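You operate a simulated robot arm through the tools that you are given. There is no shell and no other tool.

The job below is to be done with a simulated robot arm. You get a single attempt, and the scene is never put back.

TASK
Change the stand camera's flat battery for battery P-6.
Fine: switch the camera off before the battery cover is opened; the flat one goes in the Flat pocket; shut the cover before you switch on again.

It is judged by the outcome, as a careful person would: the job done as asked, and still so three seconds after it is handed in. It fails if anything else is knocked over, pushed out of place, dropped, spilled or broken. A push-on lid holds only when it is set on centred and level and pressed home; a screw cap is set on level and turned clockwise until tight.

THE ROBOT
A 7-joint arm with a two-finger parallel gripper, fixed in place. Base frame: the origin is at the foot of the arm, x ahead of it, y to its left, z up. Readings come in mm, rad, newtons and seconds.
With the tool pointing down near the work surface it reaches from about 100 to 940 mm from the base axis. Its first joint turns from -2.897 to 2.897 rad. Payload 3.43 kg.
Tool frame: the origin (TCP) lies between the finger pads and is the grasp point; the fingertips stand 30 mm ahead of it; z points along the fingers, y is the line along which they close. Largest opening 94 mm; finger width 28, thickness 10; the body of the gripper, 50 by 96 mm, starts 55 mm behind the TCP.
Orientation is that of the tool frame in the base frame, as [roll, pitch, yaw] about the fixed x, y, z axes, in that order (R = Rz(yaw) Ry(pitch) Rx(roll)). With the fingers straight down and closing along the base's y, the tool's x points along the base's -x, its y along +y and its z along -z.

THE INTERFACE
- The arm moves only by the tool send_rows. Its argument "deltas" is a list of rows, each a list of 7 numbers: the shift along the tool's x, y, z in mm, then the turn, a rotation vector about the tool's x, y, z in rad, then the gripper command, from -1 (shut) to 1 (fully open), values between in proportion. In form: [[tx, ty, tz, rx, ry, rz, claw], ...]. A call has 1 to 20 rows; each row shifts and turns the commanded pose from where the row before left it, along the tool's axes as they then stand. Rows are played at 5 a second. More than 50 mm and 0.15 rad between two rows, or a gripper value outside its range, and nothing of the call is played. A pose out of reach is approached as far as the arm can. The call stops where the force on the tool passes 90 N (or 10 N more than at its start, if that is more) or the arm is blocked; 0.2 s more then pass. Each finger travels about 45 mm/s and halts on what it meets, pressing with about 29 N; the grip force reading is that of the motor and also rises with nothing between the fingers. The clock runs only during rows and for 0.2 s after the last one: add rows that do not move to give the fingers time. It gives the time, the measured TCP pose, the force on the tool (base axes), the opening and the grip force at its end, in the units of the frame above (readings bear some noise), with the torque about the TCP (base axes, N m) and any sound that the robot's microphone picked up, and new pictures: "show" is both (left out), scene, wrist or none.
- Cameras (640 x 400 px; columns grow to the right, rows downward): "scene" is fixed at [219.5, -652.2, 1606.5]; the picture's right is [0.44, -0.90, 0.00], its down [-0.59, -0.28, -0.76] and it looks along [0.68, 0.33, -0.65] (base axes); focal length 299 px, centre (320, 200). "wrist" rides on the gripper at [76, 14, -102] in the tool frame; the picture's right is [-0.18, 0.98, 0.00], its down [-0.75, -0.14, -0.64] and it looks along [-0.63, -0.12, 0.77] (tool axes); focal length 243 px, centre (320, 200). There is no depth. A picture from a camera that has moved, and an enlarged one, comes with that camera's place and axes in the base frame and with its lens.
- lift_body(by): slides the trunk up (or, below 0, down) by that many mm; the arm rides with it, the base frame stays. It gives what a move gives, with no picture.
- close_up(camera, box): a new picture of the part [left, top, right, bottom] of that camera's present view, enlarged. The clock stands still meanwhile.
- finish_job(): hands the job in; it is judged then, once.

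Nothing tells you positions but the pictures and the camera data. Unless the task says otherwise, let go and move clear before handing in.

The tools are called as a command line: name --pt "numbers of a row" for each row, then --argument value for the rest, lists and objects as JSON in quotes. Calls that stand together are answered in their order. send_rows: Moves the arm, as the interface text tells. Its arguments: {"type":"object","properties":{"deltas":{"type":"array"},"show":{"type":"string","enum":["both","scene","wrist","none"]}},"required":["deltas"]} The other tools are called the same way: lift_body (by) slides the trunk up or down; close_up (camera, box) takes an enlarged picture of a part of a camera's view; finish_job () hands the job in.

At the start:

```text
clock: 0.0
ee_pos: [475.3, -331.2, 1394.6]
tool_rot: [3.141, 0.001, 3.142]
contact_force: [-1.3, -0.4, 0.4]
wrist_torque: [0.01, -0.01, 0.0]
grip_width: 94.0
grip_force: 0.1
trunk travel left (down, up): [-400.0, 90.0]
```

scene: 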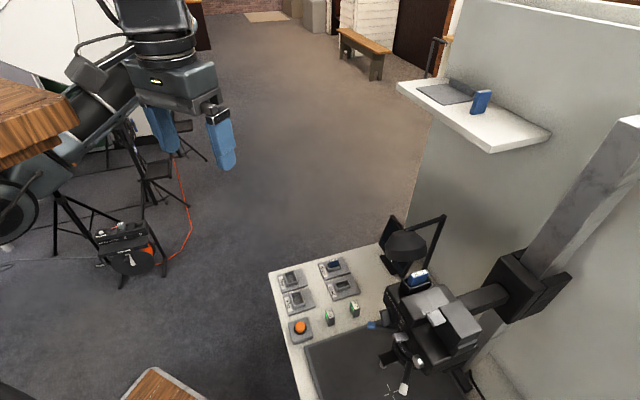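
wrist: 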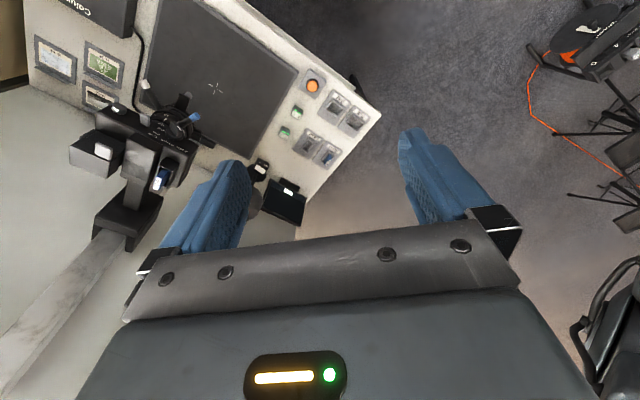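

I see a copy-stand with a camera on a column, pockets on the table, and a shelf higher up with a blue item. I'll take close-ups before I move anything.

close_up --camera "scene" --box '[260, 240, 420, 340]'

close_up --camera "scene" --box '[360, 200, 520, 300]'

close_up --camera "scene" --box '[360, 300, 520, 400]'

close_up --camera "scene" --box '[390, 60, 550, 160]'

close_up --camera "wrist" --box '[240, 60, 400, 160]'

close_up --camera "wrist" --box '[60, 60, 220, 160]'

close_up --camera "wrist" --box '[60, 120, 220, 220]'

close_up --camera "wrist" --box '[0, 0, 160, 100]'

```text
4.00 times, centred on (340, 290) of scene
camera zoom: at [219.5, -652.2, 1606.5], right [0.44, -0.9, 0.0], down [-0.59, -0.28, -0.76], along [0.68, 0.33, -0.65], focal length 1197 px, centre (240, -160)
```

zoom: 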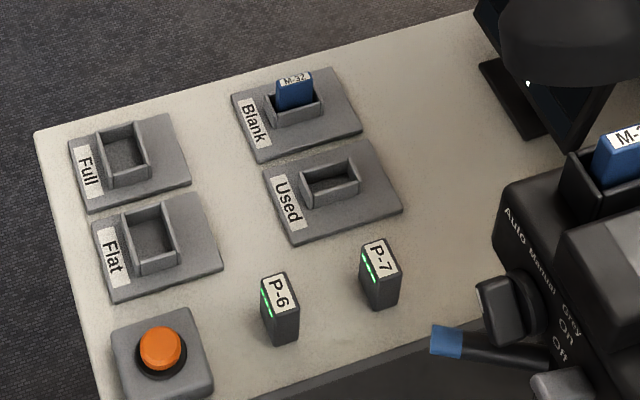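

```text
4.00 times, centred on (440, 250) of scene
camera zoom: at [219.5, -652.2, 1606.5], right [0.44, -0.9, 0.0], down [-0.59, -0.28, -0.76], along [0.68, 0.33, -0.65], focal length 1197 px, centre (-160, 0)
```

zoom: 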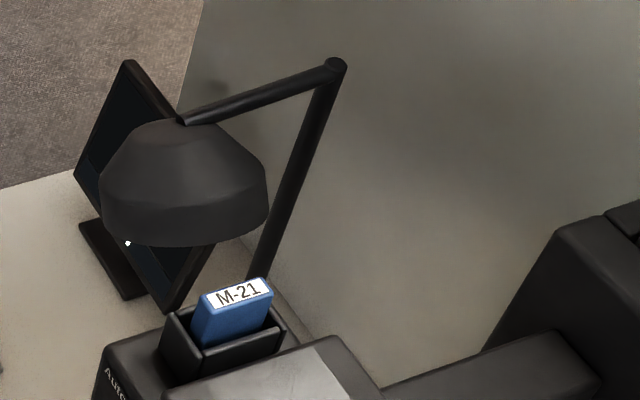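

```text
4.00 times, centred on (440, 350) of scene
camera zoom: at [219.5, -652.2, 1606.5], right [0.44, -0.9, 0.0], down [-0.59, -0.28, -0.76], along [0.68, 0.33, -0.65], focal length 1197 px, centre (-160, -400)
```

zoom: 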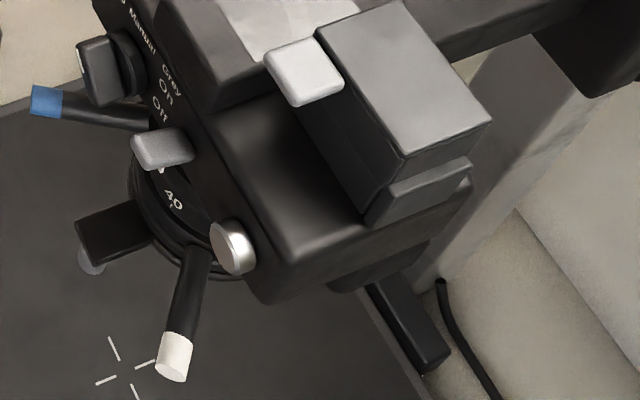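

```text
4.00 times, centred on (470, 110) of scene
camera zoom: at [219.5, -652.2, 1606.5], right [0.44, -0.9, 0.0], down [-0.59, -0.28, -0.76], along [0.68, 0.33, -0.65], focal length 1197 px, centre (-280, 560)
```

zoom: 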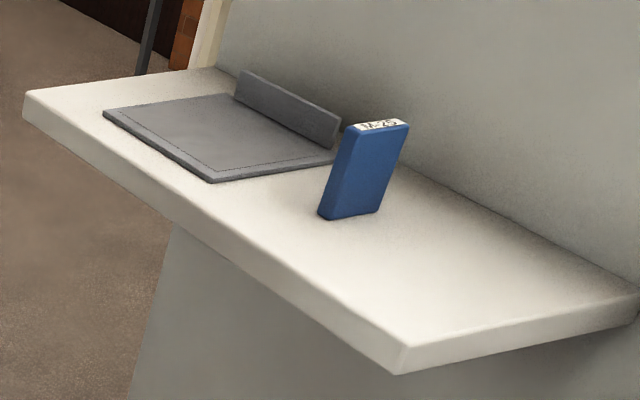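

```text
4.00 times, centred on (320, 110) of wrist
camera zoom: at [398.8, -316.2, 1497.3], right [0.18, 0.98, 0.0], down [0.75, -0.14, 0.64], along [0.63, -0.12, -0.77], focal length 970 px, centre (320, 560)
```

zoom: 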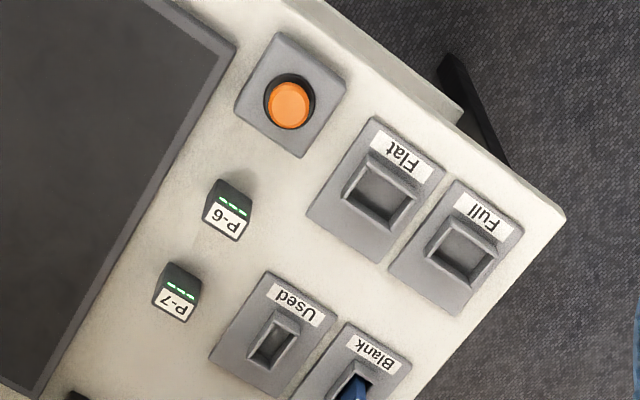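

```text
4.00 times, centred on (140, 110) of wrist
camera zoom: at [398.8, -316.2, 1497.3], right [0.18, 0.98, 0.0], down [0.75, -0.14, 0.64], along [0.63, -0.12, -0.77], focal length 970 px, centre (1040, 560)
```

zoom: 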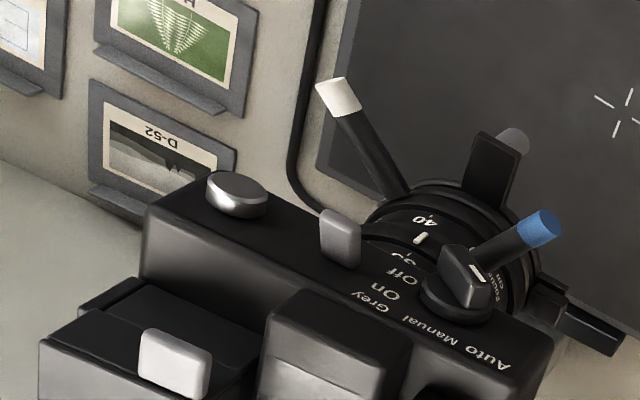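

```text
4.00 times, centred on (140, 170) of wrist
camera zoom: at [398.8, -316.2, 1497.3], right [0.18, 0.98, 0.0], down [0.75, -0.14, 0.64], along [0.63, -0.12, -0.77], focal length 970 px, centre (1040, 320)
```

zoom: 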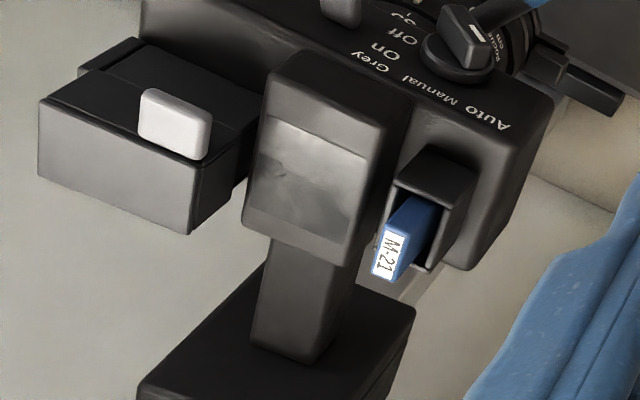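

```text
4.00 times, centred on (80, 50) of wrist
camera zoom: at [398.8, -316.2, 1497.3], right [0.18, 0.98, 0.0], down [0.75, -0.14, 0.64], along [0.63, -0.12, -0.77], focal length 970 px, centre (1280, 800)
```

zoom: 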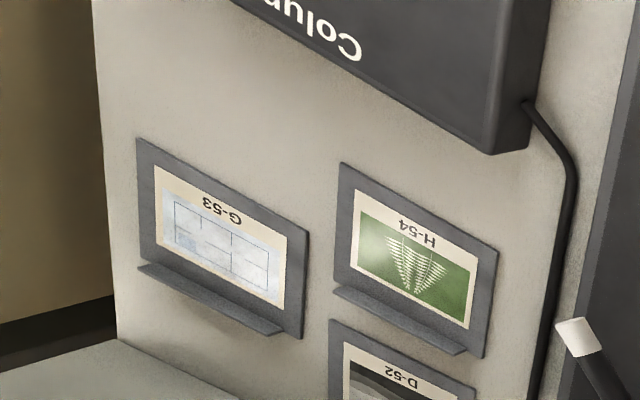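

The camera body sits around (500, -715, 1040–1130), and the table items are at about z 650. I'll move the wrist camera to get a better look at the camera first.

send_rows --pt "9 -34 0 0 0 0 1" --pt "9 -34 0 0 0 0 1" --pt "9 -34 0 0 0 0 1" --pt "9 -34 0 0 0 0 1" --pt "9 -34 0 0 0 0 1" --pt "9 -34 0 0 0 0 1" --pt "9 -34 0 0 0 0 1" --pt "9 -34 0 0 0 0 1" --pt "0 0 0 0 0 0 1" --show "both"

```text
clock: 2.0
ee_pos: [401.9, -602.2, 1393.8]
tool_rot: [-3.141, -0.002, -3.142]
contact_force: [0.9, -0.3, 1.0]
wrist_torque: [-0.03, 0.0, -0.02]
grip_width: 93.8
grip_force: 0.0
trunk travel left (down, up): [-400.0, 90.0]
camera wrist: at [325.8, -586.6, 1495.6], right [0.18, 0.98, 0.0], down [0.75, -0.14, 0.64], along [0.63, -0.12, -0.77], focal length 243 px, centre (320, 200)
```

scene: 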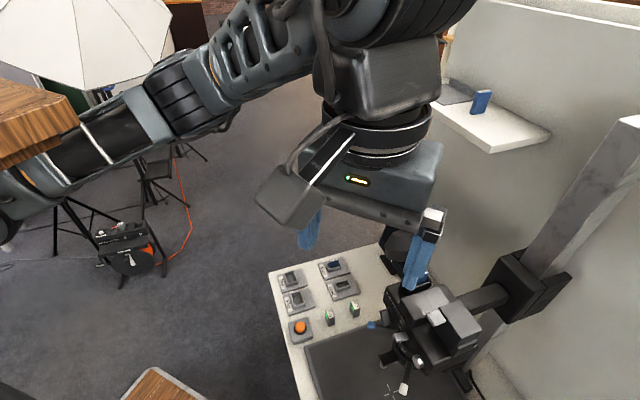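
wrist: 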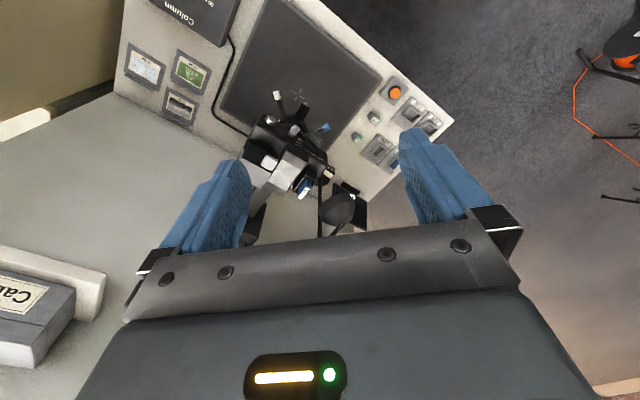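

The camera is now near the middle of the wrist view, so I'll zoom in on its controls.

close_up --camera "wrist" --box '[230, 80, 358, 160]'

close_up --camera "wrist" --box '[230, 130, 358, 210]'

close_up --camera "wrist" --box '[340, 70, 468, 150]'

close_up --camera "scene" --box '[376, 280, 476, 342]'

close_up --camera "scene" --box '[376, 330, 476, 392]'

```text
5.00 times, centred on (294, 120) of wrist
camera zoom: at [325.8, -586.6, 1495.6], right [0.18, 0.98, 0.0], down [0.75, -0.14, 0.64], along [0.63, -0.12, -0.77], focal length 1213 px, centre (450, 600)
```

zoom: 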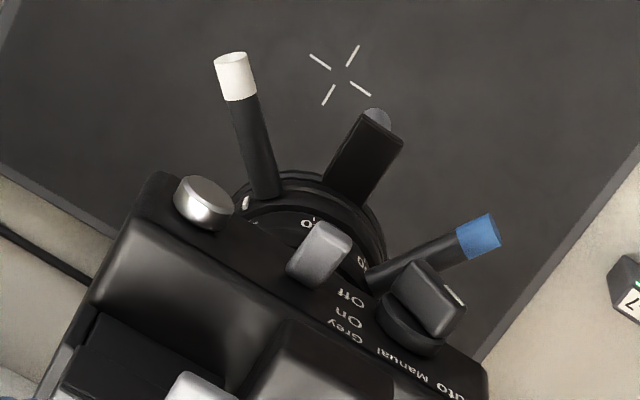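

```text
5.00 times, centred on (294, 170) of wrist
camera zoom: at [325.8, -586.6, 1495.6], right [0.18, 0.98, 0.0], down [0.75, -0.14, 0.64], along [0.63, -0.12, -0.77], focal length 1213 px, centre (450, 350)
```

zoom: 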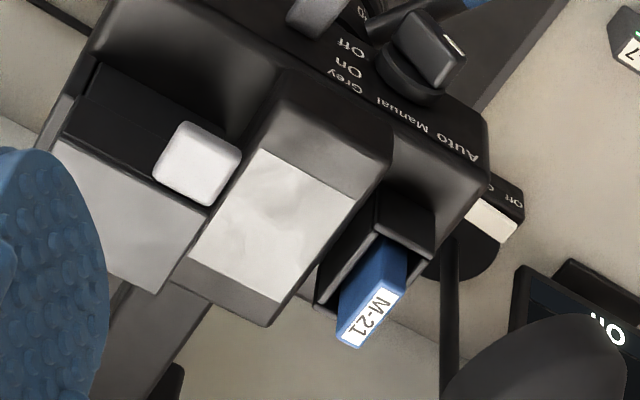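

```text
5.00 times, centred on (404, 110) of wrist
camera zoom: at [325.8, -586.6, 1495.6], right [0.18, 0.98, 0.0], down [0.75, -0.14, 0.64], along [0.63, -0.12, -0.77], focal length 1213 px, centre (-100, 650)
```

zoom: 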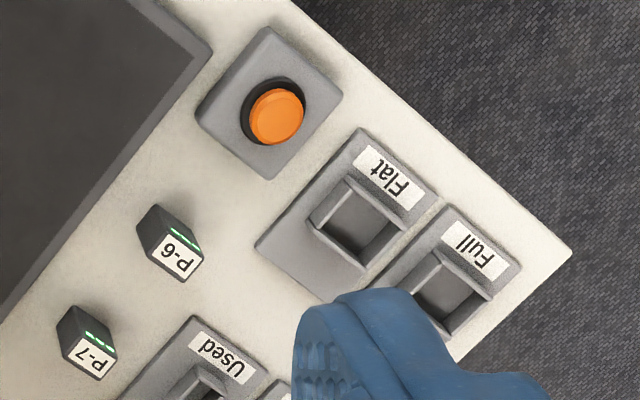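

```text
6.40 times, centred on (426, 311) of scene
camera zoom: at [219.5, -652.2, 1606.5], right [0.44, -0.9, 0.0], down [-0.59, -0.28, -0.76], along [0.68, 0.33, -0.65], focal length 1916 px, centre (-358, -510)
```

zoom: 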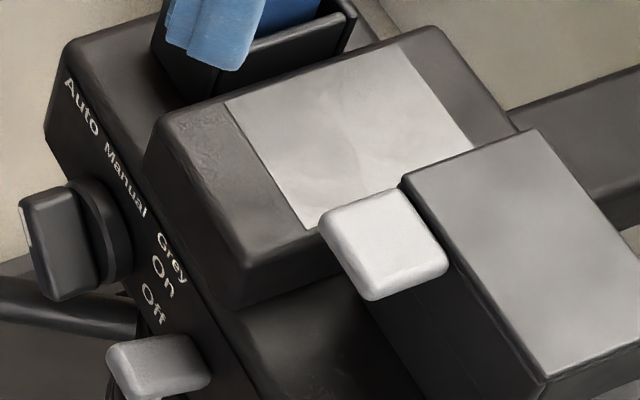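

```text
6.40 times, centred on (426, 361) of scene
camera zoom: at [219.5, -652.2, 1606.5], right [0.44, -0.9, 0.0], down [-0.59, -0.28, -0.76], along [0.68, 0.33, -0.65], focal length 1916 px, centre (-358, -830)
```

zoom: 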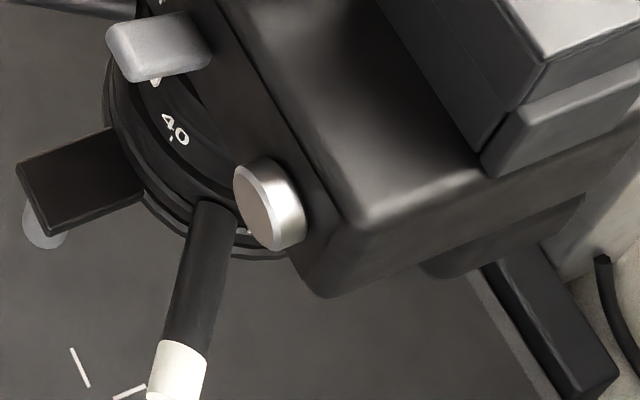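

The camera's front face points back toward the robot, with normal about (-0.81, 0.58), and it carries a power tab, a mode knob and a shutter button. I'll back off, yaw the tool to square up with it and then tilt to look at the face.

send_rows --pt "26 0 0 0 0 0.1242 1" --pt "26 0 0 0 0 0.1242 1" --pt "26 0 0 0 0 0.1242 1" --pt "26 0 0 0 0 0.1242 1" --pt "26 0 0 0 0 0.1242 1" --pt "0 0 30 0 0 0 1" --pt "0 0 30 0 0 0 1" --pt "0 0 30 0 0 0 1" --pt "0 0 30 0 0 0 1" --pt "0 0 0 0 0 0 1" --show "both"

```text
clock: 4.2
ee_pos: [278.5, -572.6, 1275.1]
tool_rot: [-3.141, 0.0, 2.521]
contact_force: [0.6, -0.4, -0.1]
wrist_torque: [0.01, -0.03, -0.03]
grip_width: 93.6
grip_force: 0.0
trunk travel left (down, up): [-400.0, 90.0]
camera wrist: at [225.1, -515.3, 1377.7], right [0.72, 0.69, 0.0], down [0.53, -0.55, 0.64], along [0.44, -0.46, -0.77], focal length 243 px, centre (320, 200)
```

scene: 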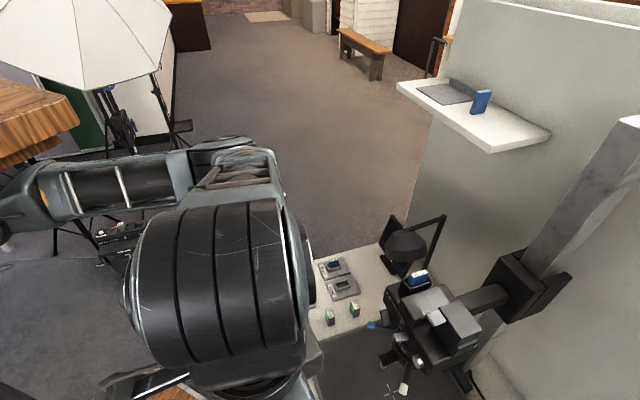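
wrist: 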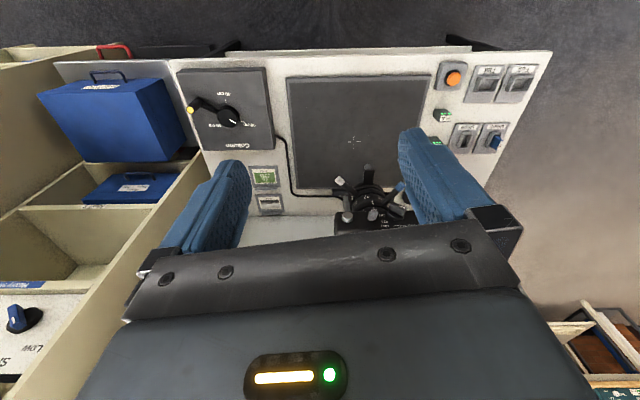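

The view is now aligned with the table. I'll tilt the tool outward and lower it so the wrist camera can see the front face of the stand camera.

send_rows --pt "0 12 0 0 -0.148 0 1" --pt "0 12 0 0 -0.148 0 1" --pt "0 12 0 0 -0.148 0 1" --pt "0 12 0 0 -0.148 0 1" --pt "0 12 0 0 -0.148 0 1" --pt "0 12 0 0 -0.148 0 1" --pt "28 0 22 0 0 0 1" --pt "28 0 22 0 0 0 1" --pt "28 0 22 0 0 0 1" --pt "28 0 22 0 0 0 1" --pt "28 0 22 0 0 0 1" --pt "0 0 0 0 0 0 1" --show "both"

```text
clock: 6.8
ee_pos: [321.3, -507.2, 1094.9]
tool_rot: [-3.141, 0.888, 2.52]
contact_force: [-0.1, 0.2, -0.4]
wrist_torque: [0.02, 0.02, -0.01]
grip_width: 93.9
grip_force: 0.0
trunk travel left (down, up): [-400.0, 90.0]
camera wrist: at [224.3, -420.9, 1101.3], right [0.67, 0.73, 0.14], down [-0.1, -0.1, 0.99], along [0.74, -0.67, 0.01], focal length 243 px, centre (320, 200)
```

scene: 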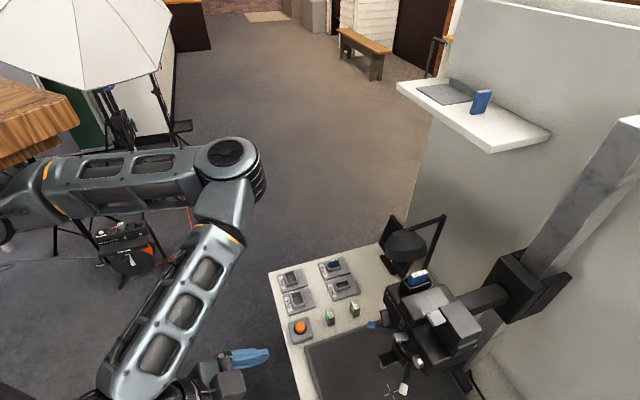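
wrist: 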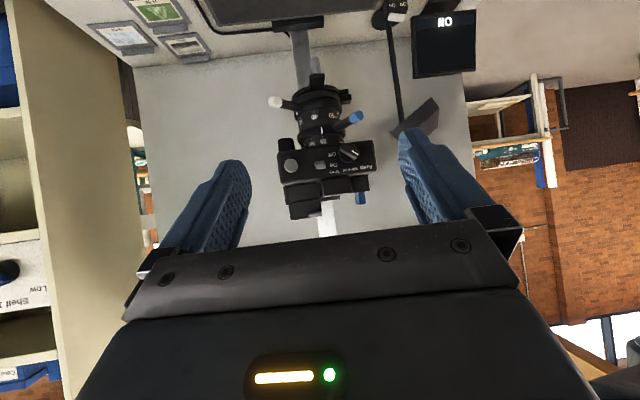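

close_up --camera "wrist" --box '[265, 130, 393, 210]'

close_up --camera "wrist" --box '[285, 130, 349, 170]'

close_up --camera "wrist" --box '[240, 60, 400, 160]'

close_up --camera "wrist" --box '[360, 0, 488, 80]'

```text
5.00 times, centred on (329, 170) of wrist
camera zoom: at [224.3, -420.9, 1101.3], right [0.67, 0.73, 0.14], down [-0.1, -0.1, 0.99], along [0.74, -0.67, 0.01], focal length 1213 px, centre (275, 350)
```

zoom: 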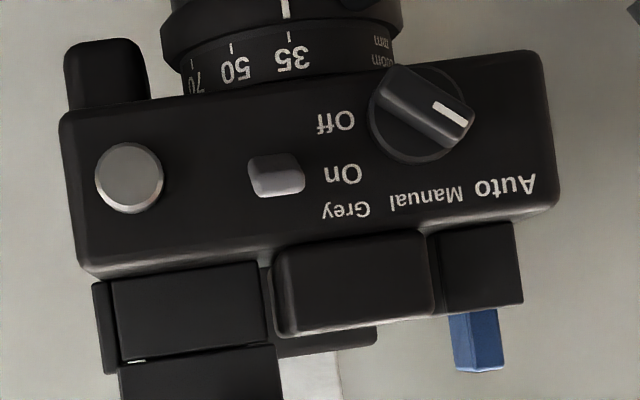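

```text
10.00 times, centred on (317, 150) of wrist
camera zoom: at [224.3, -420.9, 1101.3], right [0.67, 0.73, 0.14], down [-0.1, -0.1, 0.99], along [0.74, -0.67, 0.01], focal length 2426 px, centre (350, 700)
```

zoom: 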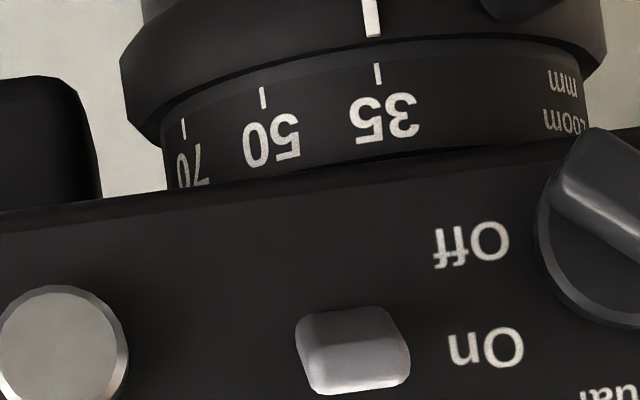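

```text
4.00 times, centred on (320, 110) of wrist
camera zoom: at [224.3, -420.9, 1101.3], right [0.67, 0.73, 0.14], down [-0.1, -0.1, 0.99], along [0.74, -0.67, 0.01], focal length 970 px, centre (320, 560)
```

zoom: 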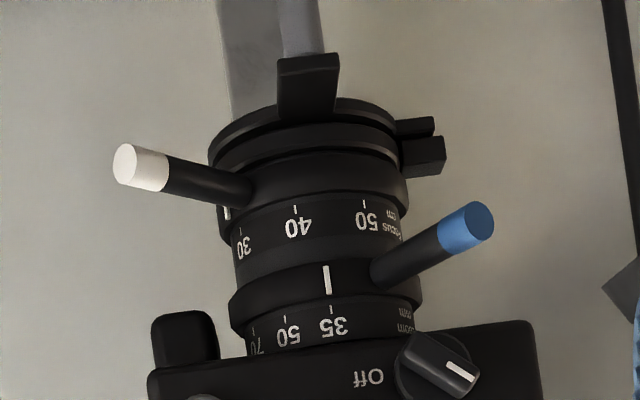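

```text
5.00 times, centred on (424, 40) of wrist
camera zoom: at [224.3, -420.9, 1101.3], right [0.67, 0.73, 0.14], down [-0.1, -0.1, 0.99], along [0.74, -0.67, 0.01], focal length 1213 px, centre (-200, 1000)
```

zoom: 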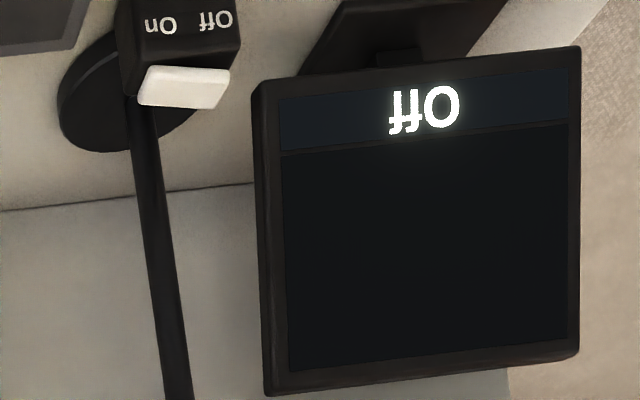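

The power slider is at On (upper position), and Off is about 17 mm lower. The monitor reads "Off" because the battery is flat. Next I'll look closely at the battery box.

close_up --camera "wrist" --box '[265, 170, 345, 220]'

close_up --camera "scene" --box '[416, 296, 496, 346]'

close_up --camera "scene" --box '[272, 260, 368, 320]'

close_up --camera "scene" --box '[316, 296, 380, 336]'

```text
8.00 times, centred on (305, 195) of wrist
camera zoom: at [224.3, -420.9, 1101.3], right [0.67, 0.73, 0.14], down [-0.1, -0.1, 0.99], along [0.74, -0.67, 0.01], focal length 1941 px, centre (440, 240)
```

zoom: 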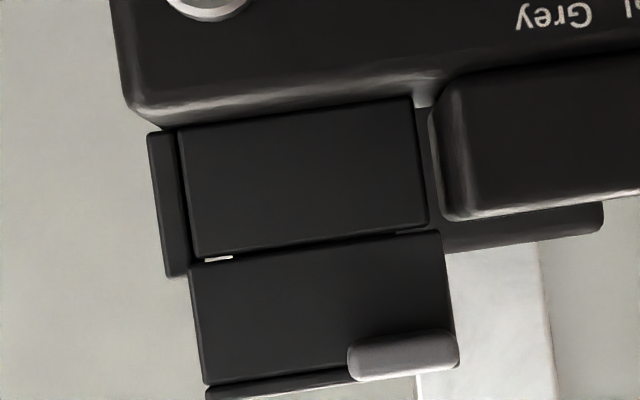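

```text
8.00 times, centred on (456, 321) of scene
camera zoom: at [219.5, -652.2, 1606.5], right [0.44, -0.9, 0.0], down [-0.59, -0.28, -0.76], along [0.68, 0.33, -0.65], focal length 2394 px, centre (-768, -768)
```

zoom: 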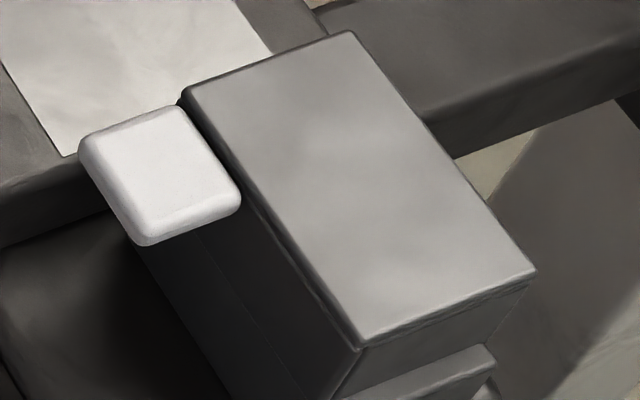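

```text
6.67 times, centred on (320, 290) of scene
camera zoom: at [219.5, -652.2, 1606.5], right [0.44, -0.9, 0.0], down [-0.59, -0.28, -0.76], along [0.68, 0.33, -0.65], focal length 1995 px, centre (320, -400)
```

zoom: 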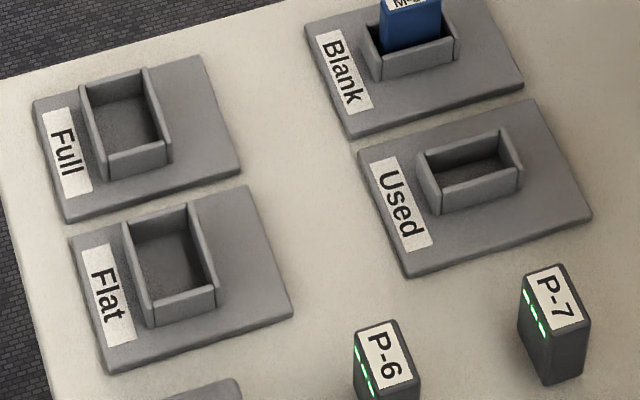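

```text
10.00 times, centred on (348, 316) of scene
camera zoom: at [219.5, -652.2, 1606.5], right [0.44, -0.9, 0.0], down [-0.59, -0.28, -0.76], along [0.68, 0.33, -0.65], focal length 2993 px, centre (40, -960)
```

zoom: 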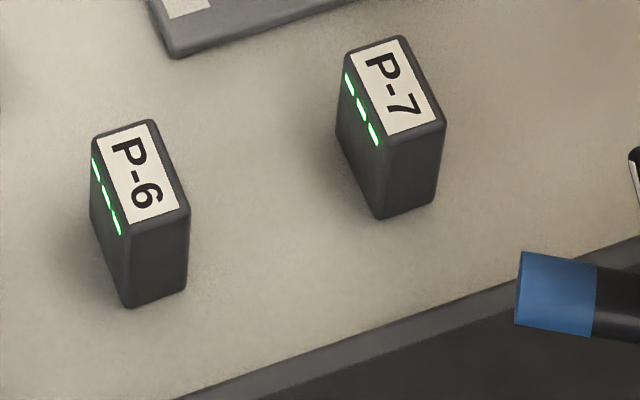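

The face direction u is about (0.72, 0.69), so the tool needs about 10° more yaw. I'll un-tilt, correct the yaw, and move above and in front of the battery box for a close look.

send_rows --pt "0 0 0 0 0.148 0 1" --pt "0 0 0 0 0.148 0 1" --pt "0 0 0 0 0.148 0 1" --pt "0 0 0 0 0.148 0 1" --pt "0 0 0 0 0.148 0 1" --pt "0 0 0 0 0.148 0 1" --pt "0 0 -42 0 0 0.0925 1" --pt "0 0 -42 0 0 0.0925 1" --pt "0 0 -42 0 0 0 1" --pt "0 0 -42 0 0 0 1" --pt "-48 -6 0 0 0 0 1" --pt "-48 -6 0 0 0 0 1" --pt "-48 -6 0 0 0 0 1" --pt "-48 -6 0 0 0 0 1" --pt "0 0 0 0 0 0 1" --show "both"

```text
clock: 10.0
ee_pos: [436.3, -662.6, 1266.6]
tool_rot: [3.14, 0.0, 2.336]
contact_force: [0.1, -0.1, 0.3]
wrist_torque: [0.0, -0.04, 0.04]
grip_width: 94.1
grip_force: 0.1
trunk travel left (down, up): [-400.0, 90.0]
camera wrist: at [393.3, -597.3, 1369.5], right [0.84, 0.55, 0.0], down [0.42, -0.64, 0.64], along [0.35, -0.54, -0.77], focal length 243 px, centre (320, 200)
```

scene: 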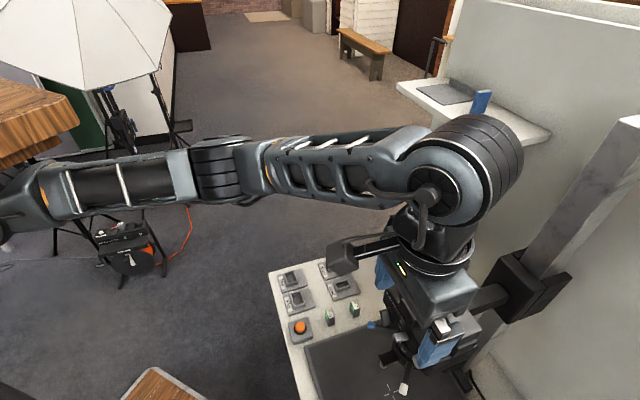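
wrist: 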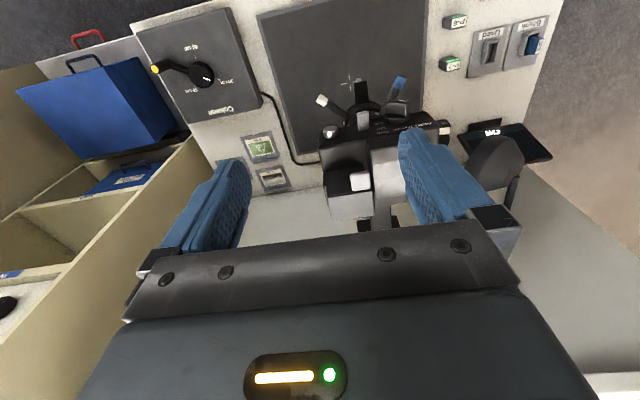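

I'll zoom in on the battery box.

close_up --camera "wrist" --box '[304, 155, 400, 215]'

close_up --camera "wrist" --box '[304, 90, 464, 190]'

close_up --camera "wrist" --box '[120, 0, 280, 100]'

```text
6.67 times, centred on (352, 185) of wrist
camera zoom: at [393.3, -597.3, 1369.5], right [0.84, 0.55, 0.0], down [0.42, -0.64, 0.64], along [0.35, -0.54, -0.77], focal length 1618 px, centre (107, 300)
```

zoom: 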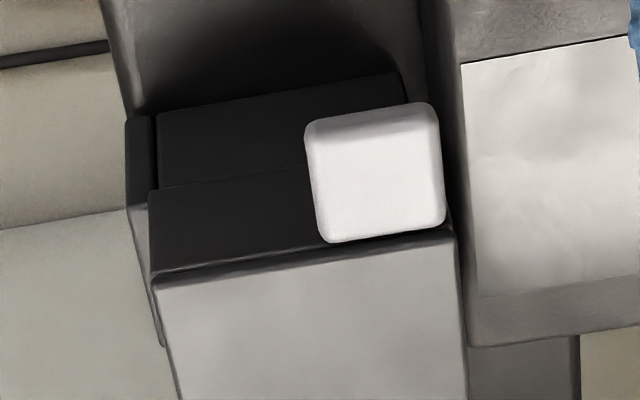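

```text
4.00 times, centred on (384, 140) of wrist
camera zoom: at [393.3, -597.3, 1369.5], right [0.84, 0.55, 0.0], down [0.42, -0.64, 0.64], along [0.35, -0.54, -0.77], focal length 970 px, centre (64, 440)
```

zoom: 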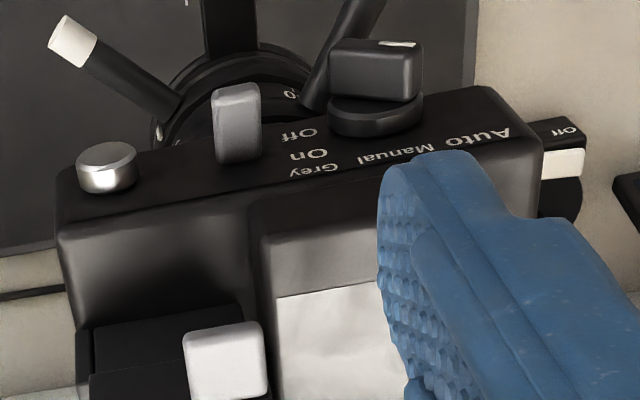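

```text
4.00 times, centred on (200, 50) of wrist
camera zoom: at [393.3, -597.3, 1369.5], right [0.84, 0.55, 0.0], down [0.42, -0.64, 0.64], along [0.35, -0.54, -0.77], focal length 970 px, centre (800, 800)
```

zoom: 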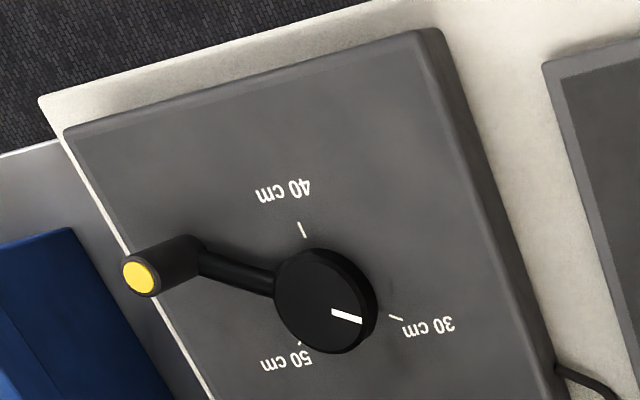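

I need a clear scene-camera view of the box's side to see how its cover is hinged, so I'll back the arm off.

send_rows --pt "45 0 0 0 0 0 1" --pt "45 0 0 0 0 0 1" --pt "45 0 0 0 0 0 1" --pt "45 0 0 0 0 0 1" --pt "0 0 0 0 0 0 1" --show "none"

close_up --camera "scene" --box '[440, 318, 488, 348]'

close_up --camera "scene" --box '[424, 326, 488, 366]'

close_up --camera "scene" --box '[384, 320, 416, 340]'

```text
clock: 11.2
ee_pos: [309.5, -535.0, 1261.5]
tool_rot: [-3.142, -0.001, 2.337]
contact_force: [0.4, -0.3, 0.6]
wrist_torque: [-0.02, -0.01, 0.01]
grip_width: 94.2
grip_force: 0.1
trunk travel left (down, up): [-400.0, 90.0]
```

```text
13.33 times, centred on (464, 333) of scene
camera zoom: at [219.5, -652.2, 1606.5], right [0.44, -0.9, 0.0], down [-0.59, -0.28, -0.76], along [0.68, 0.33, -0.65], focal length 3991 px, centre (-1600, -1573)
```

zoom: 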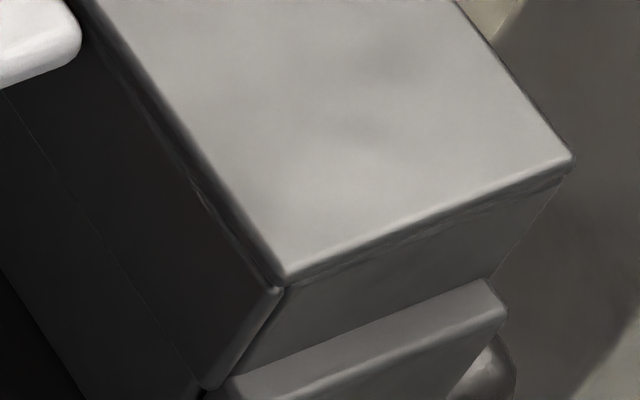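

```text
10.00 times, centred on (456, 346) of scene
camera zoom: at [219.5, -652.2, 1606.5], right [0.44, -0.9, 0.0], down [-0.59, -0.28, -0.76], along [0.68, 0.33, -0.65], focal length 2993 px, centre (-1040, -1260)
```

zoom: 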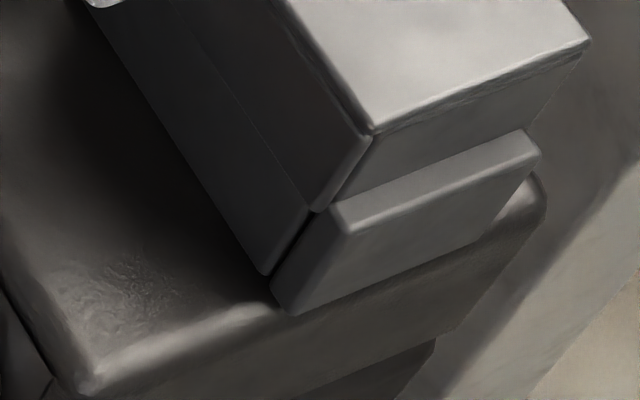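

```text
16.00 times, centred on (400, 330) of scene
camera zoom: at [219.5, -652.2, 1606.5], right [0.44, -0.9, 0.0], down [-0.59, -0.28, -0.76], along [0.68, 0.33, -0.65], focal length 4789 px, centre (-960, -1880)
```

zoom: 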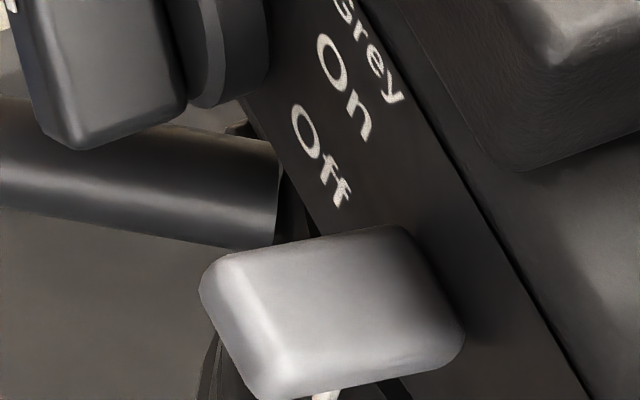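

The cover looks to be the upper block, with a white tab at its +u front corner and a hinge slab on the -u end. I'll get the current wrist view to locate the cabinet on the -u side.

send_rows --pt "0 0 0 0 0 0 1" --show "wrist"

```text
clock: 11.6
ee_pos: [309.4, -535.5, 1262.9]
tool_rot: [3.14, 0.0, 2.334]
contact_force: [0.8, 0.5, 0.3]
wrist_torque: [0.01, -0.01, -0.02]
grip_width: 94.0
grip_force: 0.0
trunk travel left (down, up): [-400.0, 90.0]
camera wrist: at [266.3, -469.3, 1365.2], right [0.84, 0.55, 0.0], down [0.42, -0.64, 0.64], along [0.35, -0.54, -0.77], focal length 243 px, centre (320, 200)
```

wrist: 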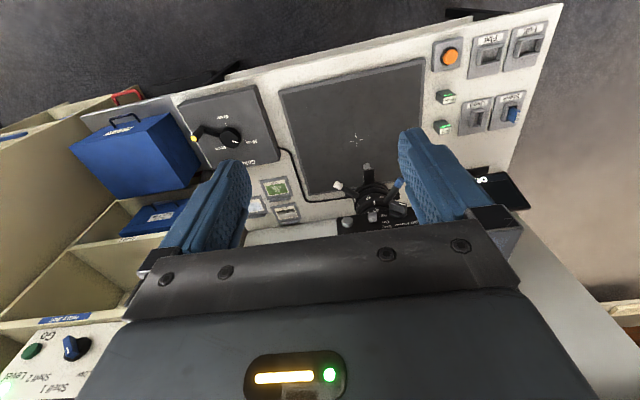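

The shelf unit is far off (about 800 mm to the -u side), so there's room. I'll turn the tool horizontal (pointing at the camera face) while still well clear, then roll so the fingers close vertically.

send_rows --pt "0 0 0 0 -0.1428 0 1" --pt "0 0 0 0 -0.1428 0 1" --pt "0 0 0 0 -0.1428 0 1" --pt "0 0 0 0 -0.1428 0 1" --pt "0 0 0 0 -0.1428 0 1" --pt "0 0 0 0 -0.1428 0 1" --pt "0 0 0 0 -0.1428 0 1" --pt "0 0 0 0 -0.1428 0 1" --pt "0 0 0 0 -0.1428 0 1" --pt "0 0 0 0 -0.1428 0 1" --pt "0 0 0 0 -0.1428 0 1" --pt "0 0 0 0 0 0 1" --show "both"

```text
clock: 14.4
ee_pos: [337.7, -545.6, 1233.1]
tool_rot: [2.921, 1.514, 2.157]
contact_force: [-0.2, -0.1, 0.3]
wrist_torque: [0.01, 0.0, -0.02]
grip_width: 94.1
grip_force: 0.0
out of reach, approached as far as the arm can: row 11
trunk travel left (down, up): [-400.0, 90.0]
stopped in row 12: the arm was blocked; the commanded pose is now the measured one
camera wrist: at [270.3, -459.6, 1164.1], right [0.69, 0.7, 0.2], down [-0.54, 0.3, 0.79], along [0.49, -0.64, 0.59], focal length 243 px, centre (320, 200)
```

scene: 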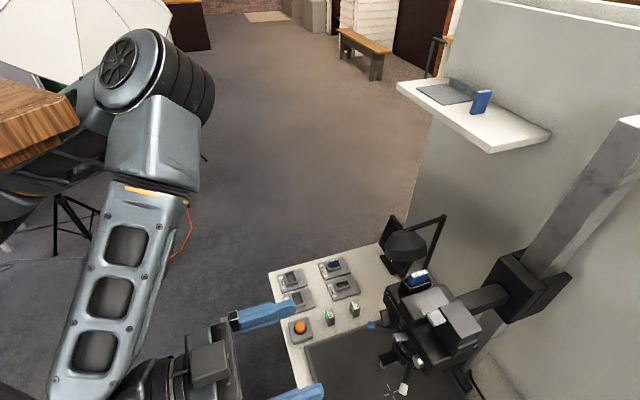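
wrist: 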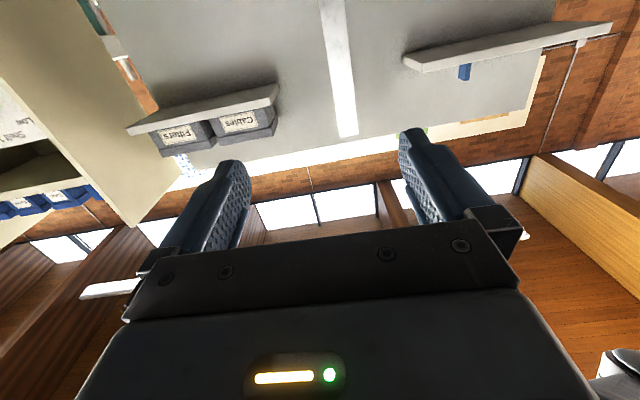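

The arm hit a joint limit at fully horizontal because the forearm is too steep at this trunk height. I'll back the tilt off a little and lower the trunk so the forearm flattens out.

send_rows --pt "0 0 0 0 0.1 0 1" --pt "0 0 0 0 0.1 0 1" --pt "0 0 0 0 0 0 1" --show "none"

lift_body --by -200

send_rows --pt "0 0 0 0 0 0 1" --show "both"

```text
clock: 15.2
ee_pos: [337.0, -546.2, 1236.0]
tool_rot: [3.099, 1.319, 2.335]
contact_force: [-0.7, 0.7, -0.4]
wrist_torque: [-0.01, 0.01, -0.02]
grip_width: 94.1
grip_force: 0.1
trunk travel left (down, up): [-400.0, 90.0]
```

```text
clock: 17.4
ee_pos: [337.8, -546.4, 1036.6]
tool_rot: [3.1, 1.319, 2.335]
contact_force: [-0.2, -0.6, 0.2]
wrist_torque: [0.0, -0.01, -0.01]
grip_width: 94.1
grip_force: 0.0
trunk travel left (down, up): [-200.0, 290.0]
```

```text
clock: 17.8
ee_pos: [336.6, -546.4, 1037.2]
tool_rot: [3.098, 1.319, 2.336]
contact_force: [-0.1, -0.1, 0.2]
wrist_torque: [0.03, -0.03, 0.01]
grip_width: 93.9
grip_force: 0.1
trunk travel left (down, up): [-200.0, 290.0]
camera wrist: at [261.8, -452.4, 988.9], right [0.71, 0.68, 0.19], down [-0.42, 0.19, 0.89], along [0.56, -0.71, 0.42], focal length 243 px, centre (320, 200)
```

scene: 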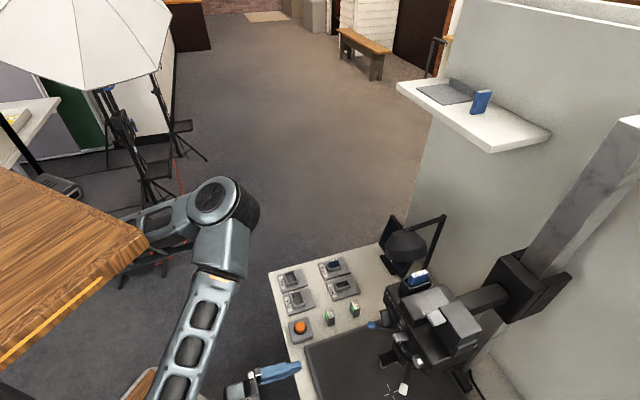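
wrist: 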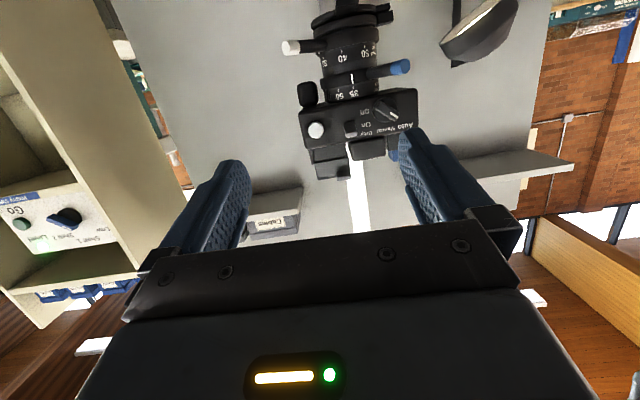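

The trunk lowered fine. From this low viewpoint I'll zoom on the battery box underside and front.

close_up --camera "wrist" --box '[295, 130, 375, 180]'

close_up --camera "wrist" --box '[285, 70, 445, 170]'

```text
8.00 times, centred on (335, 155) of wrist
camera zoom: at [261.8, -452.4, 988.9], right [0.71, 0.68, 0.19], down [-0.42, 0.19, 0.89], along [0.56, -0.71, 0.42], focal length 1941 px, centre (200, 560)
```

zoom: 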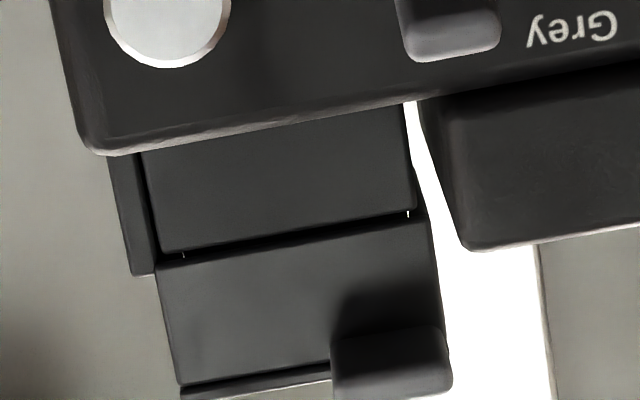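

```text
4.00 times, centred on (365, 120) of wrist
camera zoom: at [261.8, -452.4, 988.9], right [0.71, 0.68, 0.19], down [-0.42, 0.19, 0.89], along [0.56, -0.71, 0.42], focal length 970 px, centre (140, 520)
```

zoom: 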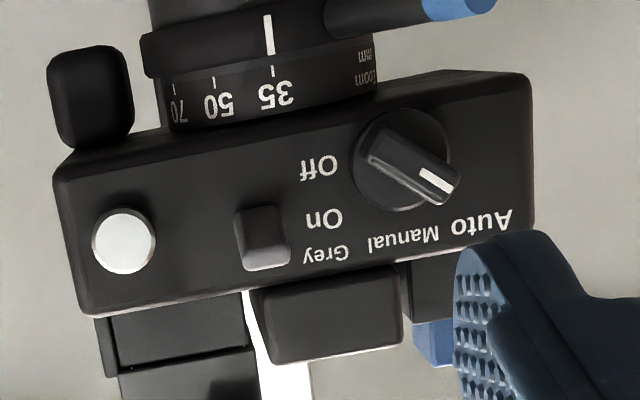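

I'll close the fingers, tilt to horizontal while extending slightly, then roll the tool -90° so the finger stack is vertical.

send_rows --pt "0 0 15 0 -0.0839 0 0.2" --pt "0 0 15 0 -0.0839 0 -0.2" --pt "0 0 15 0 -0.0839 0 -0.6" --pt "0 0 0 0 0 0 -1" --pt "0 0 0 0 0 0 -1" --pt "0 0 0 0 0 0 -1" --show "none"

```text
clock: 19.2
ee_pos: [369.1, -577.6, 1030.5]
tool_rot: [1.449, 1.56, 0.687]
contact_force: [-0.2, 0.3, -0.8]
wrist_torque: [-0.01, 0.01, 0.01]
grip_width: 0.0
grip_force: 22.2
trunk travel left (down, up): [-200.0, 290.0]
```

send_rows --pt "0 0 0 0 0 -0.1428 -1" --pt "0 0 0 0 0 -0.1428 -1" --pt "0 0 0 0 0 -0.1428 -1" --pt "0 0 0 0 0 -0.1428 -1" --pt "0 0 0 0 0 -0.1428 -1" --pt "0 0 0 0 0 -0.1428 -1" --pt "0 0 0 0 0 -0.1428 -1" --pt "0 0 0 0 0 -0.1428 -1" --pt "0 0 0 0 0 -0.1428 -1" --pt "0 0 0 0 0 -0.1428 -1" --pt "0 0 0 0 0 -0.1428 -1" --pt "0 0 0 0 0 0 -1" --show "both"

```text
clock: 21.8
ee_pos: [396.6, -612.3, 1038.4]
tool_rot: [-1.569, 0.01, -2.333]
contact_force: [0.3, -0.3, -0.6]
wrist_torque: [-0.02, -0.02, 0.0]
grip_width: 0.0
grip_force: 29.0
out of reach, approached as far as the arm can: row 6, 7, 8, 9
trunk travel left (down, up): [-200.0, 290.0]
camera wrist: at [269.4, -594.7, 1023.6], right [0.14, 0.14, -0.98], down [0.05, 0.99, 0.15], along [0.99, -0.07, 0.13], focal length 243 px, centre (320, 200)
```

scene: 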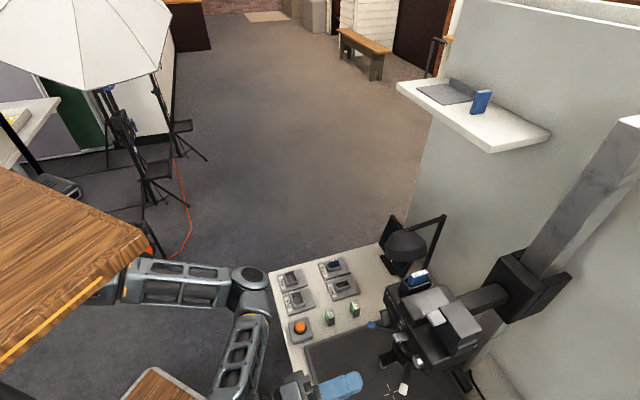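
wrist: 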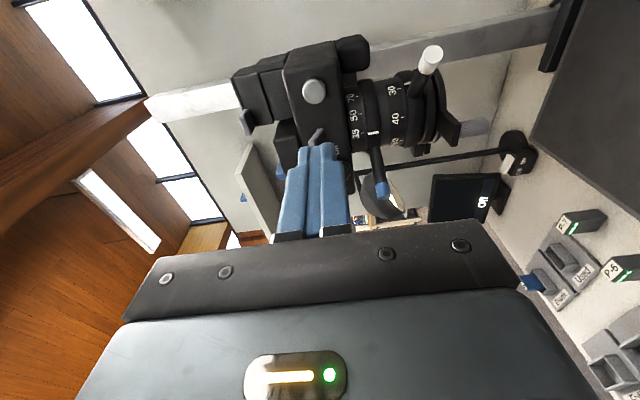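

The arm re-postured its elbow but reached the roll orientation. I'll check the settled pose and look at the camera from this side.

send_rows --pt "0 0 0 0 0 0 -1" --pt "0 0 0 0 0 0 -1" --show "none"

close_up --camera "wrist" --box '[220, 40, 380, 140]'

close_up --camera "wrist" --box '[225, 90, 345, 165]'

close_up --camera "wrist" --box '[512, 190, 640, 270]'

close_up --camera "scene" --box '[190, 250, 430, 400]'

```text
clock: 22.4
ee_pos: [395.6, -613.0, 1037.4]
tool_rot: [-1.568, 0.013, -2.333]
contact_force: [0.6, -0.1, -0.3]
wrist_torque: [-0.02, 0.01, -0.01]
grip_width: 0.0
grip_force: 28.5
trunk travel left (down, up): [-200.0, 290.0]
```

```text
4.00 times, centred on (300, 90) of wrist
camera zoom: at [268.9, -594.7, 1023.3], right [0.14, 0.14, -0.98], down [0.06, 0.99, 0.15], along [0.99, -0.07, 0.13], focal length 970 px, centre (400, 640)
```

zoom: 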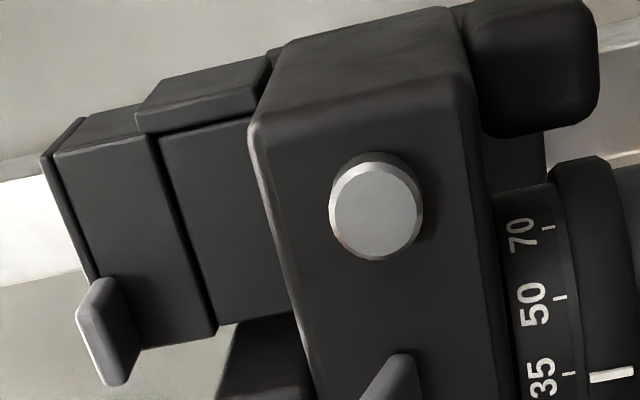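

```text
5.33 times, centred on (285, 128) of wrist
camera zoom: at [268.9, -594.7, 1023.3], right [0.14, 0.14, -0.98], down [0.06, 0.99, 0.15], along [0.99, -0.07, 0.13], focal length 1294 px, centre (507, 587)
```

zoom: 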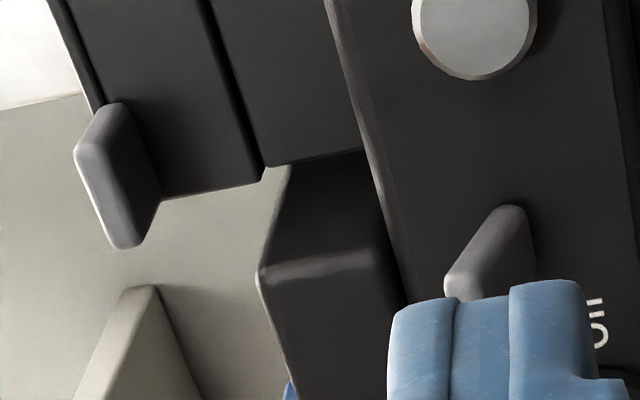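

```text
5.00 times, centred on (576, 230) of wrist
camera zoom: at [268.9, -594.7, 1023.3], right [0.14, 0.14, -0.98], down [0.06, 0.99, 0.15], along [0.99, -0.07, 0.13], focal length 1213 px, centre (-960, 50)
```

zoom: 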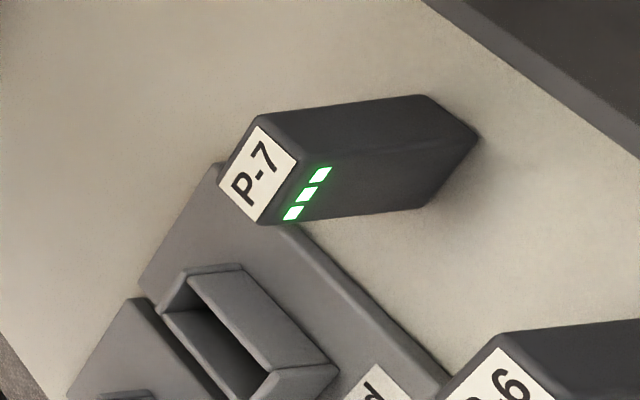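

```text
2.67 times, centred on (310, 325) of scene
camera zoom: at [219.5, -652.2, 1606.5], right [0.44, -0.9, 0.0], down [-0.59, -0.28, -0.76], along [0.68, 0.33, -0.65], focal length 798 px, centre (347, -133)
```

zoom: 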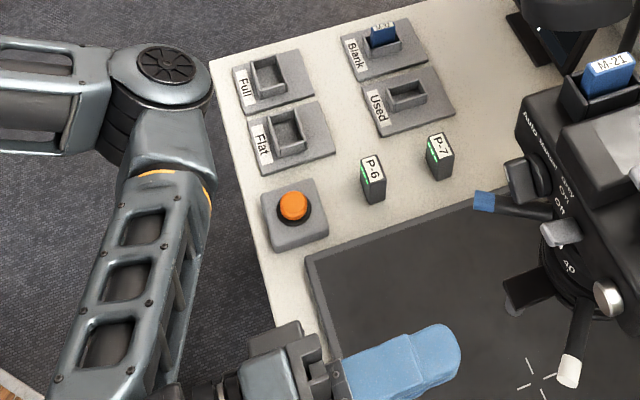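

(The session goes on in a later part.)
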